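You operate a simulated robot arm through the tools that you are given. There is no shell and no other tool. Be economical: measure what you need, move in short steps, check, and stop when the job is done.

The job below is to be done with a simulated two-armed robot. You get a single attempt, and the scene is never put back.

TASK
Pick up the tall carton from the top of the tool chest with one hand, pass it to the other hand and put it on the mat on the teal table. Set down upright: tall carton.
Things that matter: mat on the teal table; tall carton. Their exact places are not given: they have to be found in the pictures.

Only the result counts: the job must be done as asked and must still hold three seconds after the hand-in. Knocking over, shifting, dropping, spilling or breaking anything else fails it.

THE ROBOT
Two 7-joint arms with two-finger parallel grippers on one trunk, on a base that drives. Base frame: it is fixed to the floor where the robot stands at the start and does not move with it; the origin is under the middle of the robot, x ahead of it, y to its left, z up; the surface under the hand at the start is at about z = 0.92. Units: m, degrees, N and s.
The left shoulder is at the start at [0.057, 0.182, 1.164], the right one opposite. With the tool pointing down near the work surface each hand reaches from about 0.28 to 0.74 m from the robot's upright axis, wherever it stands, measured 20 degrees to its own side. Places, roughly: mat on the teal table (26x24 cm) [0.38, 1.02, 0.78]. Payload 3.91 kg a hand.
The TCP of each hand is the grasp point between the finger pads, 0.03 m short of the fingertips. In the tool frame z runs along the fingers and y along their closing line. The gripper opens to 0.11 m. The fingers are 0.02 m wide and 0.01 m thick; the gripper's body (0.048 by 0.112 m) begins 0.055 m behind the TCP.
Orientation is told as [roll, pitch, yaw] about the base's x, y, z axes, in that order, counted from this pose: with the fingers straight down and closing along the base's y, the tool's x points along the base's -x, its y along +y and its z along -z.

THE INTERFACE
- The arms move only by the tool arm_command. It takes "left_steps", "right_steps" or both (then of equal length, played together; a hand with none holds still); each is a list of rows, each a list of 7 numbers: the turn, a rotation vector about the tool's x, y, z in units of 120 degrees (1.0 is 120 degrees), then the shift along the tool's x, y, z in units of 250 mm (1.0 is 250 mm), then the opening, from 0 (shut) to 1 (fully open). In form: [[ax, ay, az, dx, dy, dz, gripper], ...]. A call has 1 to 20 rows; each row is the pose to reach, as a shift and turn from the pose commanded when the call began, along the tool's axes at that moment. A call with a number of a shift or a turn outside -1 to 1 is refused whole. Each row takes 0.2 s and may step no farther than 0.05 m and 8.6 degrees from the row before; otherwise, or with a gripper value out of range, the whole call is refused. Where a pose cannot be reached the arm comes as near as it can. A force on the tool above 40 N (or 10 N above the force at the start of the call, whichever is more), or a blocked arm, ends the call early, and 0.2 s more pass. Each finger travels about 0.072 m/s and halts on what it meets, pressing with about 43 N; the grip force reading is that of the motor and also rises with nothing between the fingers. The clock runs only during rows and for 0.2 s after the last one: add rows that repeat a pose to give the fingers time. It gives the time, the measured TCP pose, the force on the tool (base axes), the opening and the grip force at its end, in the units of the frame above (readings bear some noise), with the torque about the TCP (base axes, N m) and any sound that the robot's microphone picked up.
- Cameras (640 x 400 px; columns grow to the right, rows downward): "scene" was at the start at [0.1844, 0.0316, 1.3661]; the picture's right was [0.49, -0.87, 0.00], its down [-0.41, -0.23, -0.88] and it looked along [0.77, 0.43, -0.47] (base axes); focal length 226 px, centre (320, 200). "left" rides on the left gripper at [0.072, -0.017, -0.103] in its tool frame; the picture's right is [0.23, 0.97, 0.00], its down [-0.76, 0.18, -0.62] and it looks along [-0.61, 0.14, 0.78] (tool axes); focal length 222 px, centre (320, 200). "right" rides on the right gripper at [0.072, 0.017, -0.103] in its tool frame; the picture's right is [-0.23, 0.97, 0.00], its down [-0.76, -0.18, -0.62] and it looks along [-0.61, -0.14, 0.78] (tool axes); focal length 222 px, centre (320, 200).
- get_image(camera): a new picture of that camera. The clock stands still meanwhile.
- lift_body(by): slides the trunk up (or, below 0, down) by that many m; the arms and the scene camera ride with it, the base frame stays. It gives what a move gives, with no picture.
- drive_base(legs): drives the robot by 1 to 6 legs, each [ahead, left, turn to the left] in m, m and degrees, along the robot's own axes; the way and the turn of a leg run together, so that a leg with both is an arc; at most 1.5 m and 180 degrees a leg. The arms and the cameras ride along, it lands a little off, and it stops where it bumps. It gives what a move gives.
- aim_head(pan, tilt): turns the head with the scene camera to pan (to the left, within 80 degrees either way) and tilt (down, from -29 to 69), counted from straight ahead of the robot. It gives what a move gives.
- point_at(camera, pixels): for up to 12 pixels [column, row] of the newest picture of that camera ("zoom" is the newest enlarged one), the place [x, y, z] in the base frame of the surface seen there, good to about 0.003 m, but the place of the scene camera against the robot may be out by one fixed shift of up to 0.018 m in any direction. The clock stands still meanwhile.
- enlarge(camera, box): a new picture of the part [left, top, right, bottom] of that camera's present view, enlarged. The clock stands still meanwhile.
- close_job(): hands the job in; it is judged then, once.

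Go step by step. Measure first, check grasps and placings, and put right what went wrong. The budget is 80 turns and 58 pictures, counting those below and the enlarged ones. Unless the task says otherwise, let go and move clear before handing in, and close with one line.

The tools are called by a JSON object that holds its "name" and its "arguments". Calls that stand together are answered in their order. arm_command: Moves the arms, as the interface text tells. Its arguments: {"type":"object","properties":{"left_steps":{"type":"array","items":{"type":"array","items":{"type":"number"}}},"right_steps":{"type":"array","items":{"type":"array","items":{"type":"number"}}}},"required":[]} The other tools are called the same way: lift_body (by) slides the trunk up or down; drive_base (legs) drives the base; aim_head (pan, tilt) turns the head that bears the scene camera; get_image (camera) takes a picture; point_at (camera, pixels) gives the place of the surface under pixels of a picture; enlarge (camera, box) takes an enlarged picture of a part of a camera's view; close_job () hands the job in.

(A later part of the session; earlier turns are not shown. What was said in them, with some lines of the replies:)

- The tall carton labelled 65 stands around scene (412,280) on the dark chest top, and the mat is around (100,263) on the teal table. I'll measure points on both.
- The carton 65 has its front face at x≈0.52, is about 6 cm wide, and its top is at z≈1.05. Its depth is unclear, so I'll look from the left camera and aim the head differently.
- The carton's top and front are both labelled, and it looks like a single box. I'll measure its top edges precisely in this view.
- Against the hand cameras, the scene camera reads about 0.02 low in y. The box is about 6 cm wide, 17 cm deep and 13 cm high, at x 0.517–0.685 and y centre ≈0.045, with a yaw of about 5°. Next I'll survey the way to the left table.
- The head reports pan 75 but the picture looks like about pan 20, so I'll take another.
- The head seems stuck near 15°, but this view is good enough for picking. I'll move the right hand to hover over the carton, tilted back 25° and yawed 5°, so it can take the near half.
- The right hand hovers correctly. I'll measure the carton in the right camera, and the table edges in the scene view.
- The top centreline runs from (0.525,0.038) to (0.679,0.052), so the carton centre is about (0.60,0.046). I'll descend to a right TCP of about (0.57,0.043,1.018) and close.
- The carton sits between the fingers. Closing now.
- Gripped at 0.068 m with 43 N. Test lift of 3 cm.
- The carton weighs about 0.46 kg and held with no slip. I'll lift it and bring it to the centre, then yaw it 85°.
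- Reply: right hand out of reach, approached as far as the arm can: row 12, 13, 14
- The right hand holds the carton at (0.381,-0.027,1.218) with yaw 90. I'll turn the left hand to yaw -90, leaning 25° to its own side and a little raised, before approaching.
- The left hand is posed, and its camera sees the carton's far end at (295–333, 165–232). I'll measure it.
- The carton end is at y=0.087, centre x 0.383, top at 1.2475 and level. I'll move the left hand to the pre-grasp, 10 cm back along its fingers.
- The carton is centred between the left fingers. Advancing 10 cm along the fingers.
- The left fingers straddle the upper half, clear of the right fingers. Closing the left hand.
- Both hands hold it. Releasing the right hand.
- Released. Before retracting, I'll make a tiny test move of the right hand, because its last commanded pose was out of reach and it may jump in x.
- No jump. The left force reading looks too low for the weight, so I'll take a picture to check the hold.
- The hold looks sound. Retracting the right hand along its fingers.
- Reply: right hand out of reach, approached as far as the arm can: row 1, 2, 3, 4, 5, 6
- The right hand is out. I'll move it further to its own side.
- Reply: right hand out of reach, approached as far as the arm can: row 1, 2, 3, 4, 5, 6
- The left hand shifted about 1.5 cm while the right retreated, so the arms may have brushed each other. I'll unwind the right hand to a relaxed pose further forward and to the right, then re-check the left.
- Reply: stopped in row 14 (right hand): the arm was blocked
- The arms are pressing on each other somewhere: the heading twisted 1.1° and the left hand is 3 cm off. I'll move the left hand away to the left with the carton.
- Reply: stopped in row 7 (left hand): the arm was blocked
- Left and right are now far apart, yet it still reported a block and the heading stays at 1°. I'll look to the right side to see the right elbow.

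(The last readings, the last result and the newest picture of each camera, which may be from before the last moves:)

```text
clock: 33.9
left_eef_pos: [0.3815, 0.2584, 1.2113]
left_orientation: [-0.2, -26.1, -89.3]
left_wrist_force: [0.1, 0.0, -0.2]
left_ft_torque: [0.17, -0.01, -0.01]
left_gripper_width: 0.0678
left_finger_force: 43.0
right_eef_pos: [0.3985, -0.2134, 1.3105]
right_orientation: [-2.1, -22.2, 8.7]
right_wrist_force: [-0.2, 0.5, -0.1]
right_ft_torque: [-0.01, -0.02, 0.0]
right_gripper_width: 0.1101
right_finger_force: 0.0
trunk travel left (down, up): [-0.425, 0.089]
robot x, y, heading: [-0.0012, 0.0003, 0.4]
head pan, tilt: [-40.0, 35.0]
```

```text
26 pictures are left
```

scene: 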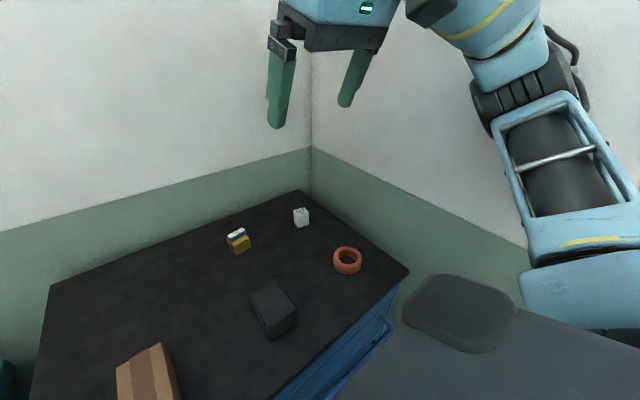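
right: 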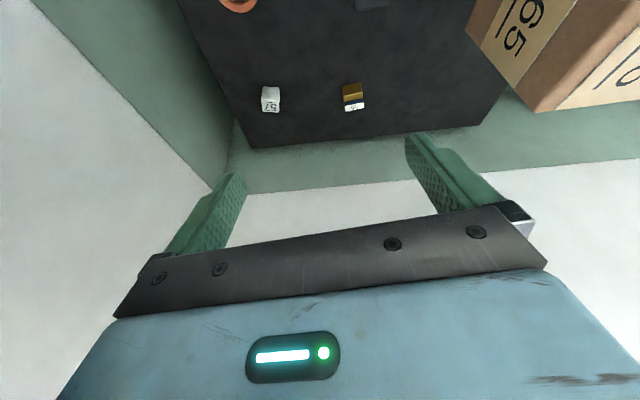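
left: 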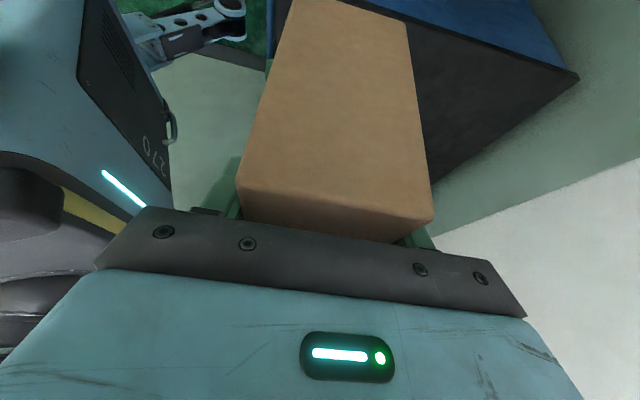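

Nothing is pressing now; the hold is unchanged and the heading is relaxing. I'll drive back 0.15 m, then strafe left 0.85 m to face the mat. The carton's bottom is at about 1.11, above the case at 0.94.

{"name": "drive_base", "arguments": {"legs": [[-0.15, 0, 0], [0, 0.4, 0]]}}

{"name": "aim_head", "arguments": {"pan": 40, "tilt": 50}}

{"name": "get_image", "arguments": {"camera": "scene"}}

```text
clock: 39.0
left_eef_pos: [0.2269, 0.6368, 1.2177]
left_orientation: [0.1, -25.0, -89.6]
left_wrist_force: [-0.1, 0.5, -4.8]
left_ft_torque: [0.15, -0.03, 0.01]
left_gripper_width: 0.0679
left_finger_force: 42.4
right_eef_pos: [0.2423, 0.1595, 1.3086]
right_orientation: [-0.5, -22.7, 7.2]
right_wrist_force: [0.7, 0.2, 0.7]
right_ft_torque: [-0.01, -0.05, 0.0]
right_gripper_width: 0.1102
right_finger_force: 0.0
trunk travel left (down, up): [-0.425, 0.089]
robot x, y, heading: [-0.1509, 0.4022, 0.4]
head pan, tilt: [-40.0, 35.0]
```

```text
clock: 40.5
left_eef_pos: [0.2268, 0.6371, 1.217]
left_orientation: [0.0, -25.1, -89.6]
left_wrist_force: [0.2, 0.0, -4.6]
left_ft_torque: [0.15, 0.0, 0.01]
left_gripper_width: 0.0681
left_finger_force: 43.2
right_eef_pos: [0.241, 0.1588, 1.3082]
right_orientation: [-0.4, -22.7, 7.2]
right_wrist_force: [0.3, 0.2, 1.2]
right_ft_torque: [0.0, 0.02, 0.03]
right_gripper_width: 0.1102
right_finger_force: 0.1
trunk travel left (down, up): [-0.425, 0.089]
robot x, y, heading: [-0.154, 0.4054, 0.2]
head pan, tilt: [40.0, 50.0]
```

```text
25 pictures are left
```

scene: 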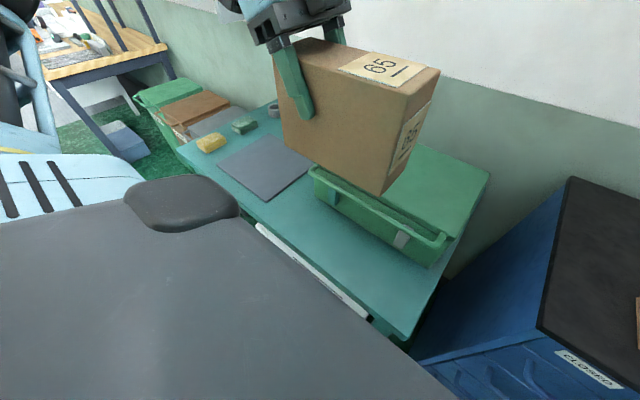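

The carton is held well, and the mat is visible with corners near (218,163), (272,137), (265,200) and (311,165). I'll strafe the rest of the way and then re-measure.

{"name": "point_at", "arguments": {"camera": "scene", "pixels": [[222, 164], [270, 139], [266, 197], [307, 168], [265, 165], [262, 228], [360, 312], [180, 150], [212, 143], [320, 180], [130, 160], [400, 180]]}}

{"name": "drive_base", "arguments": {"legs": [[0, 0.45, 0]]}}

{"name": "get_image", "arguments": {"camera": "scene"}}

{"name": "get_image", "arguments": {"camera": "left"}}

```text
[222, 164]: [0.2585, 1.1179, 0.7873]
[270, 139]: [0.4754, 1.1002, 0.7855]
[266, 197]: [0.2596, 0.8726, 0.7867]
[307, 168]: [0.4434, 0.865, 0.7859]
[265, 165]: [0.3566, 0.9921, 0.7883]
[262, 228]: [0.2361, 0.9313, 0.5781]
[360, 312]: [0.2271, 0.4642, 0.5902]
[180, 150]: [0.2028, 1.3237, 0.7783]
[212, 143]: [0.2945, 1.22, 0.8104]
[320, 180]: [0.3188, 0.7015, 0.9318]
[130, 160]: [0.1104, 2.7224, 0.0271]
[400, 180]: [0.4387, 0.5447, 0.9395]
```

```text
clock: 45.0
left_eef_pos: [0.2241, 1.0892, 1.2189]
left_orientation: [0.0, -25.0, -89.6]
left_wrist_force: [-0.3, -0.4, -3.7]
left_ft_torque: [0.17, 0.03, 0.03]
left_gripper_width: 0.0678
left_finger_force: 43.3
right_eef_pos: [0.2381, 0.6128, 1.3081]
right_orientation: [-0.5, -22.8, 7.1]
right_wrist_force: [-0.2, -0.1, 0.2]
right_ft_torque: [0.01, 0.0, -0.01]
right_gripper_width: 0.11
right_finger_force: 0.0
trunk travel left (down, up): [-0.425, 0.089]
robot x, y, heading: [-0.1589, 0.8622, 0.1]
head pan, tilt: [40.0, 50.0]
```

```text
24 pictures are left
```

scene: 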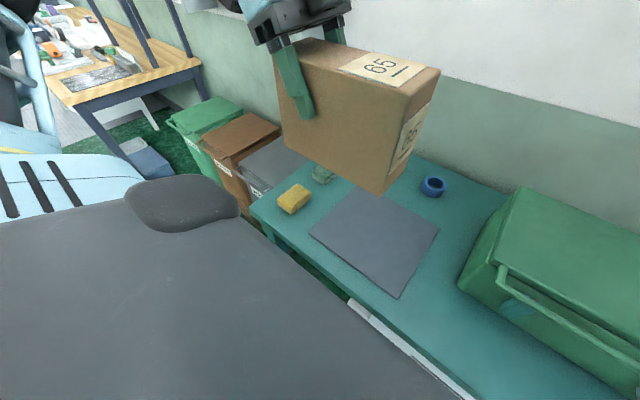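

```text
23 pictures are left
```

left: 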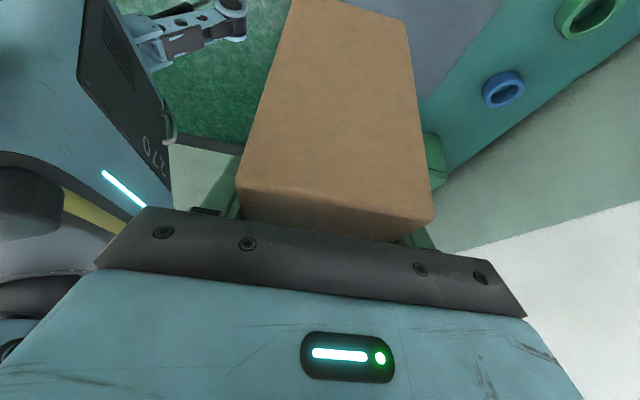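

Arrived at (-0.159, 0.862). I'll measure the mat and carton in this view, and the mat in the left camera.

{"name": "point_at", "arguments": {"camera": "scene", "pixels": [[313, 234], [360, 191], [433, 234], [398, 293], [372, 237], [295, 196], [320, 172], [432, 186], [318, 45], [278, 62], [434, 70], [407, 90]]}}

{"name": "point_at", "arguments": {"camera": "left", "pixels": [[420, 60], [425, 90], [495, 5], [435, 90], [505, 90], [400, 25], [300, 10], [245, 195], [425, 210], [330, 225]]}}

```text
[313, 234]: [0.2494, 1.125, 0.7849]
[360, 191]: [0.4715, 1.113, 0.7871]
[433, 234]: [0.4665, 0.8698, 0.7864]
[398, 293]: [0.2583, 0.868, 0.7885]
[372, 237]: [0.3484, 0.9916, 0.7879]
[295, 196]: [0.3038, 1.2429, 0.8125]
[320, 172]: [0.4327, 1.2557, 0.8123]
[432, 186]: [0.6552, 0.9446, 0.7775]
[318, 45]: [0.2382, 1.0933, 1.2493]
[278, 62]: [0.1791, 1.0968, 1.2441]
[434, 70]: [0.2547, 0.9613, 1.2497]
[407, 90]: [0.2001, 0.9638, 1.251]
```

```text
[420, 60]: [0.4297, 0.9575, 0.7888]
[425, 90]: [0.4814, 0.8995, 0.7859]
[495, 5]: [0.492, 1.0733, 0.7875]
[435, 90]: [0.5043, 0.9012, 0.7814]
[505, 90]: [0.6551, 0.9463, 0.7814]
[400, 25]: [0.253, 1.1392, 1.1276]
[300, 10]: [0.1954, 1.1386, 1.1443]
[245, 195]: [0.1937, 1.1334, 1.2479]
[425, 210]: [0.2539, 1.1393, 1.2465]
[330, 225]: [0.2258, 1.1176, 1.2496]
```

Mat centre corrected to the hand frame is about (0.375,1.013), with its top at z≈0.787. The carton bottom is 0.099 below the TCP and its centre is 0.029 to -y of it, so the target TCP is (0.375,1.042,0.888). I'll move over first, then lower the trunk 0.2.

{"name": "arm_command", "arguments": {"left_steps": [[0, 0, 0, -0.034, 0.121, 0.016, 0], [0, 0, 0, -0.068, 0.242, 0.032, 0], [0, 0, 0, -0.102, 0.362, 0.048, 0], [0, 0, 0, -0.136, 0.483, 0.064, 0], [0, 0, 0, -0.17, 0.604, 0.08, 0], [0, 0, 0, -0.17, 0.604, 0.08, 0]]}}

{"name": "lift_body", "arguments": {"by": -0.2}}

{"name": "get_image", "arguments": {"camera": "scene"}}

{"name": "get_image", "arguments": {"camera": "left"}}

```text
clock: 46.4
left_eef_pos: [0.376, 1.0478, 1.2183]
left_orientation: [0.0, -25.1, -89.7]
left_wrist_force: [-0.1, 0.2, -4.8]
left_ft_torque: [0.14, -0.02, -0.01]
left_gripper_width: 0.068
left_finger_force: 42.7
right_eef_pos: [0.2385, 0.6128, 1.3085]
right_orientation: [-0.6, -22.7, 7.1]
right_wrist_force: [0.3, 0.6, 0.4]
right_ft_torque: [0.02, -0.06, 0.01]
right_gripper_width: 0.1102
right_finger_force: 0.0
trunk travel left (down, up): [-0.425, 0.089]
robot x, y, heading: [-0.1524, 0.8566, 0.5]
head pan, tilt: [40.0, 50.0]
```

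```text
clock: 48.6
left_eef_pos: [0.3744, 1.0438, 1.0167]
left_orientation: [0.0, -25.0, -89.8]
left_wrist_force: [0.9, -0.4, -4.5]
left_ft_torque: [0.15, -0.02, 0.0]
left_gripper_width: 0.0679
left_finger_force: 42.8
right_eef_pos: [0.2382, 0.6141, 1.1077]
right_orientation: [-0.4, -22.8, 7.1]
right_wrist_force: [-0.5, 0.8, -0.5]
right_ft_torque: [-0.01, 0.0, 0.01]
right_gripper_width: 0.1099
right_finger_force: 0.2
trunk travel left (down, up): [-0.225, 0.289]
robot x, y, heading: [-0.1536, 0.857, 0.3]
head pan, tilt: [40.0, 50.0]
```

```text
22 pictures are left
```

scene: 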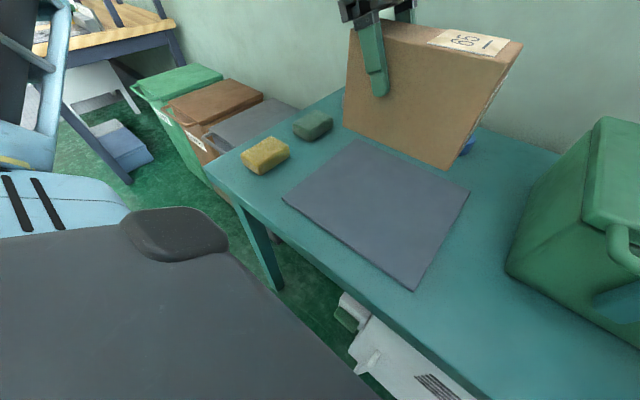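

```text
21 pictures are left
```

left: 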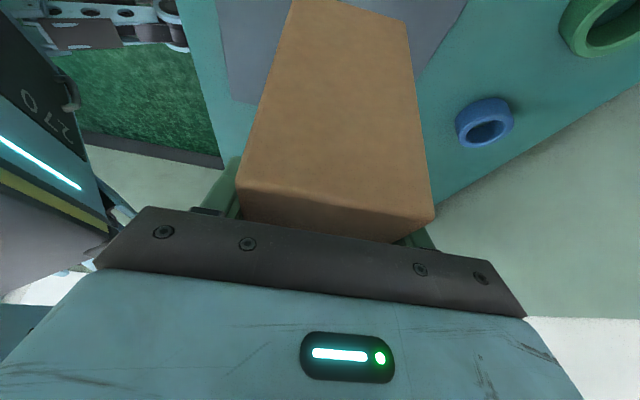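

I'll check the mat edges and the carton against the left camera.

{"name": "point_at", "arguments": {"camera": "left", "pixels": [[225, 20], [235, 97], [255, 98], [418, 66], [460, 8], [440, 25], [405, 28], [297, 8], [255, 120], [222, 95]]}}

{"name": "point_at", "arguments": {"camera": "scene", "pixels": [[287, 198], [354, 142], [466, 195], [413, 286], [350, 117], [448, 166]]}}

```text
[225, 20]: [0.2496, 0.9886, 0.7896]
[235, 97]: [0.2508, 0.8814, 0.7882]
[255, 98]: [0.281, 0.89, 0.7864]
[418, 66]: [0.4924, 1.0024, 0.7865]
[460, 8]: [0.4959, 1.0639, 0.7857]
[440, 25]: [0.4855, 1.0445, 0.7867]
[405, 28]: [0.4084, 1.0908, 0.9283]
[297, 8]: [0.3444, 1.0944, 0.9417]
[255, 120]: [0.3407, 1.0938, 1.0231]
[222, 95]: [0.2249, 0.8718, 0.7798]
```

```text
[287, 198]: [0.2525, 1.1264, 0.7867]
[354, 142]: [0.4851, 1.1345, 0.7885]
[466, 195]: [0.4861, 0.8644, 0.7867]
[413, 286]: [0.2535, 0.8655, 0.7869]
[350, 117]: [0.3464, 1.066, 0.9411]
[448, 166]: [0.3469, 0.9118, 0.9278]
```

The carton (centre about 0.375,1.016) is well centred over the mat (x 0.249–0.496). I'll descend 0.126 m, leaving a few millimetres.

{"name": "arm_command", "arguments": {"left_steps": [[0, 0, 0, 0.043, 0, 0.091, 0], [0, 0, 0, 0.085, 0, 0.183, 0], [0, 0, 0, 0.128, 0, 0.274, 0], [0, 0, 0, 0.17, 0, 0.366, 0], [0, 0, 0, 0.195, 0, 0.418, 0], [0, 0, 0, 0.213, 0, 0.457, 0], [0, 0, 0, 0.213, 0, 0.457, 0]]}}

{"name": "get_image", "arguments": {"camera": "scene"}}

```text
clock: 50.2
left_eef_pos: [0.3784, 1.0437, 0.8924]
left_orientation: [0.0, -25.1, -89.5]
left_wrist_force: [0.2, -0.1, -5.5]
left_ft_torque: [0.16, -0.02, -0.01]
left_gripper_width: 0.0679
left_finger_force: 43.1
right_eef_pos: [0.2368, 0.6115, 1.1081]
right_orientation: [-0.5, -22.8, 7.1]
right_wrist_force: [-0.6, -0.1, -0.2]
right_ft_torque: [0.0, -0.01, 0.02]
right_gripper_width: 0.1101
right_finger_force: 0.2
trunk travel left (down, up): [-0.225, 0.289]
robot x, y, heading: [-0.1563, 0.8567, 0.3]
head pan, tilt: [40.0, 50.0]
```

```text
20 pictures are left
```

scene: 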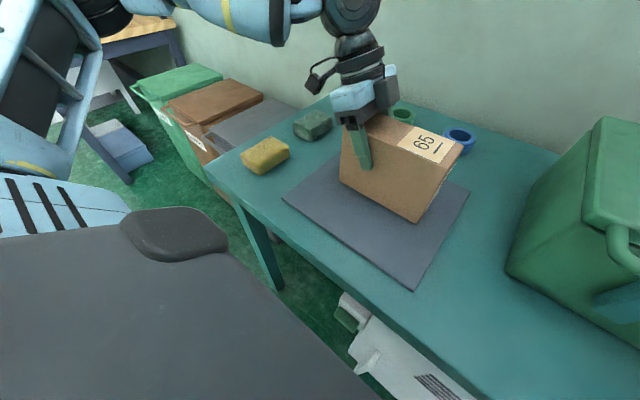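

Still hanging at -5.5 N, about 5 mm above the mat. Lowering 6 mm in 1.5 mm steps.

{"name": "arm_command", "arguments": {"left_steps": [[0, 0, 0, 0.0025, 0, 0.0055, 0], [0, 0, 0, 0.005, 0, 0.011, 0], [0, 0, 0, 0.0075, 0, 0.0165, 0], [0, 0, 0, 0.01, 0, 0.022, 0], [0, 0, 0, 0.01, 0, 0.022, 0]]}}

{"name": "enlarge", "arguments": {"camera": "scene", "box": [280, 90, 500, 250]}}

```text
clock: 51.4
left_eef_pos: [0.3752, 1.0437, 0.8859]
left_orientation: [-0.1, -25.0, -89.6]
left_wrist_force: [0.5, -0.3, -1.7]
left_ft_torque: [0.27, 0.05, 0.0]
left_gripper_width: 0.0678
left_finger_force: 42.9
right_eef_pos: [0.2383, 0.6127, 1.1084]
right_orientation: [-0.4, -22.7, 7.1]
right_wrist_force: [-0.1, 0.7, -0.2]
right_ft_torque: [-0.08, 0.01, 0.01]
right_gripper_width: 0.1101
right_finger_force: 0.1
trunk travel left (down, up): [-0.225, 0.289]
robot x, y, heading: [-0.153, 0.8547, 0.4]
head pan, tilt: [40.0, 50.0]
```

```text
2.50 times, centred on (390, 170) of scene
```

zoom: 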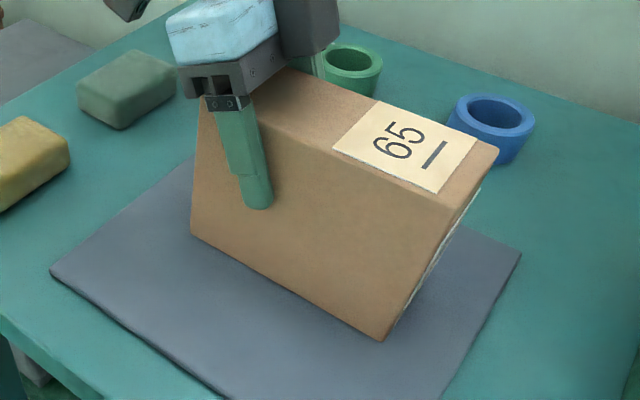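

It's touching: the load dropped to -1.7 N. One more millimetre, then open slowly.

{"name": "arm_command", "arguments": {"left_steps": [[0, 0, 0, 0.002, 0, 0.004, 0], [0, 0, 0, 0.002, 0, 0.004, 0.6], [0, 0, 0, 0.002, 0, 0.004, 0.7], [0, 0, 0, 0.002, 0, 0.004, 0.85], [0, 0, 0, 0.002, 0, 0.004, 1], [0, 0, 0, 0.002, 0, 0.004, 1], [0, 0, 0, 0.002, 0, 0.004, 1]]}}

{"name": "get_image", "arguments": {"camera": "left"}}

```text
clock: 53.0
left_eef_pos: [0.3755, 1.044, 0.8832]
left_orientation: [0.1, -25.0, -89.7]
left_wrist_force: [0.5, -0.8, -0.9]
left_ft_torque: [-0.02, -0.03, 0.03]
left_gripper_width: 0.1101
left_finger_force: 0.1
right_eef_pos: [0.2391, 0.6114, 1.1074]
right_orientation: [-0.6, -22.7, 7.1]
right_wrist_force: [0.1, 0.0, 0.0]
right_ft_torque: [0.01, 0.0, 0.02]
right_gripper_width: 0.1099
right_finger_force: 0.0
trunk travel left (down, up): [-0.225, 0.289]
robot x, y, heading: [-0.1598, 0.8536, 0.5]
head pan, tilt: [40.0, 50.0]
```

```text
18 pictures are left
```

left: 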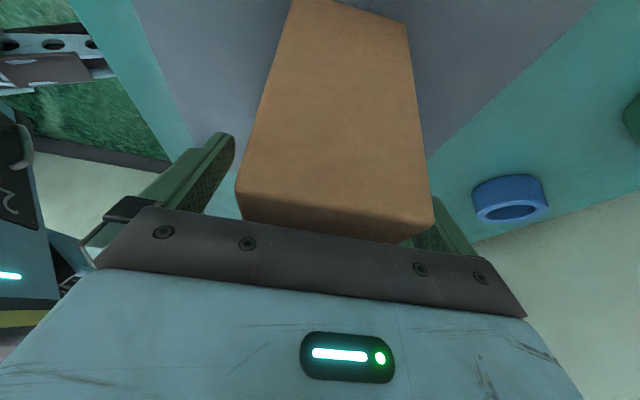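

Open with zero load. Retracting along the fingers and then upward.

{"name": "arm_command", "arguments": {"left_steps": [[0, 0, 0, 0, 0, -0.06, 1], [0, 0, 0, 0, 0, -0.16, 1], [0, 0, 0, 0, 0, -0.3, 1], [0, 0, 0, 0, 0, -0.45, 1], [0, 0, 0, 0, 0, -0.6, 1], [0, 0, 0, 0, 0, -0.75, 1], [0, 0, 0, 0, 0, -0.75, 1]]}}

{"name": "get_image", "arguments": {"camera": "scene"}}

{"name": "get_image", "arguments": {"camera": "left"}}

```text
clock: 54.6
left_eef_pos: [0.3764, 1.1241, 1.054]
left_orientation: [0.0, -25.1, -89.7]
left_wrist_force: [0.1, 0.4, -0.5]
left_ft_torque: [-0.02, 0.02, -0.01]
left_gripper_width: 0.1097
left_finger_force: 0.0
right_eef_pos: [0.2375, 0.6116, 1.1082]
right_orientation: [-0.6, -22.7, 7.1]
right_wrist_force: [0.5, 0.4, 1.0]
right_ft_torque: [0.0, -0.01, 0.01]
right_gripper_width: 0.11
right_finger_force: 0.1
trunk travel left (down, up): [-0.225, 0.289]
robot x, y, heading: [-0.1535, 0.8585, 0.3]
head pan, tilt: [40.0, 50.0]
```

```text
17 pictures are left
```

scene: 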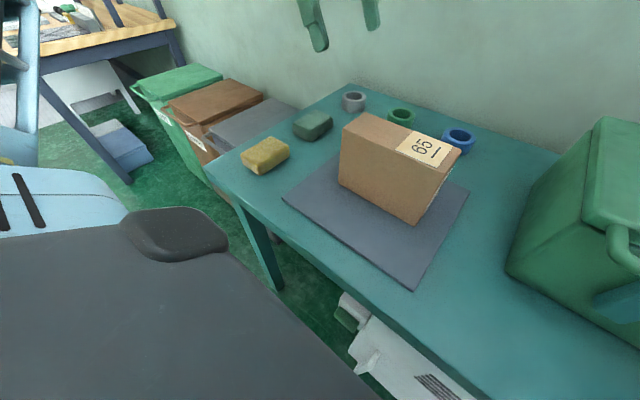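

```text
16 pictures are left
```

left: 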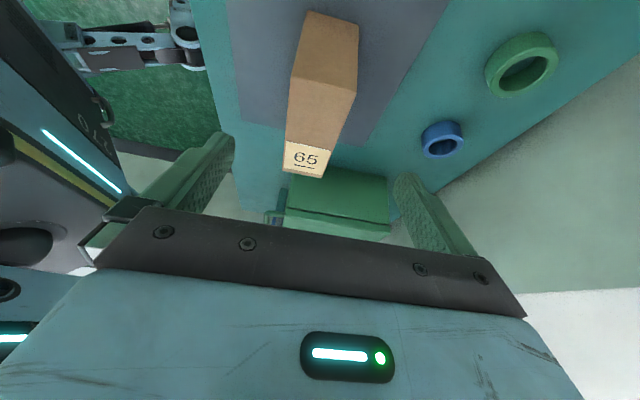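

The carton stands upright on the mat, within its edges, and both hands are clear. Handing in.

{"name": "close_job", "arguments": {}}

```text
The job is handed in.
```

The tall carton was picked up with the right hand, passed to the left, and set upright on the mat on the teal table; both hands are clear and the job is handed in.
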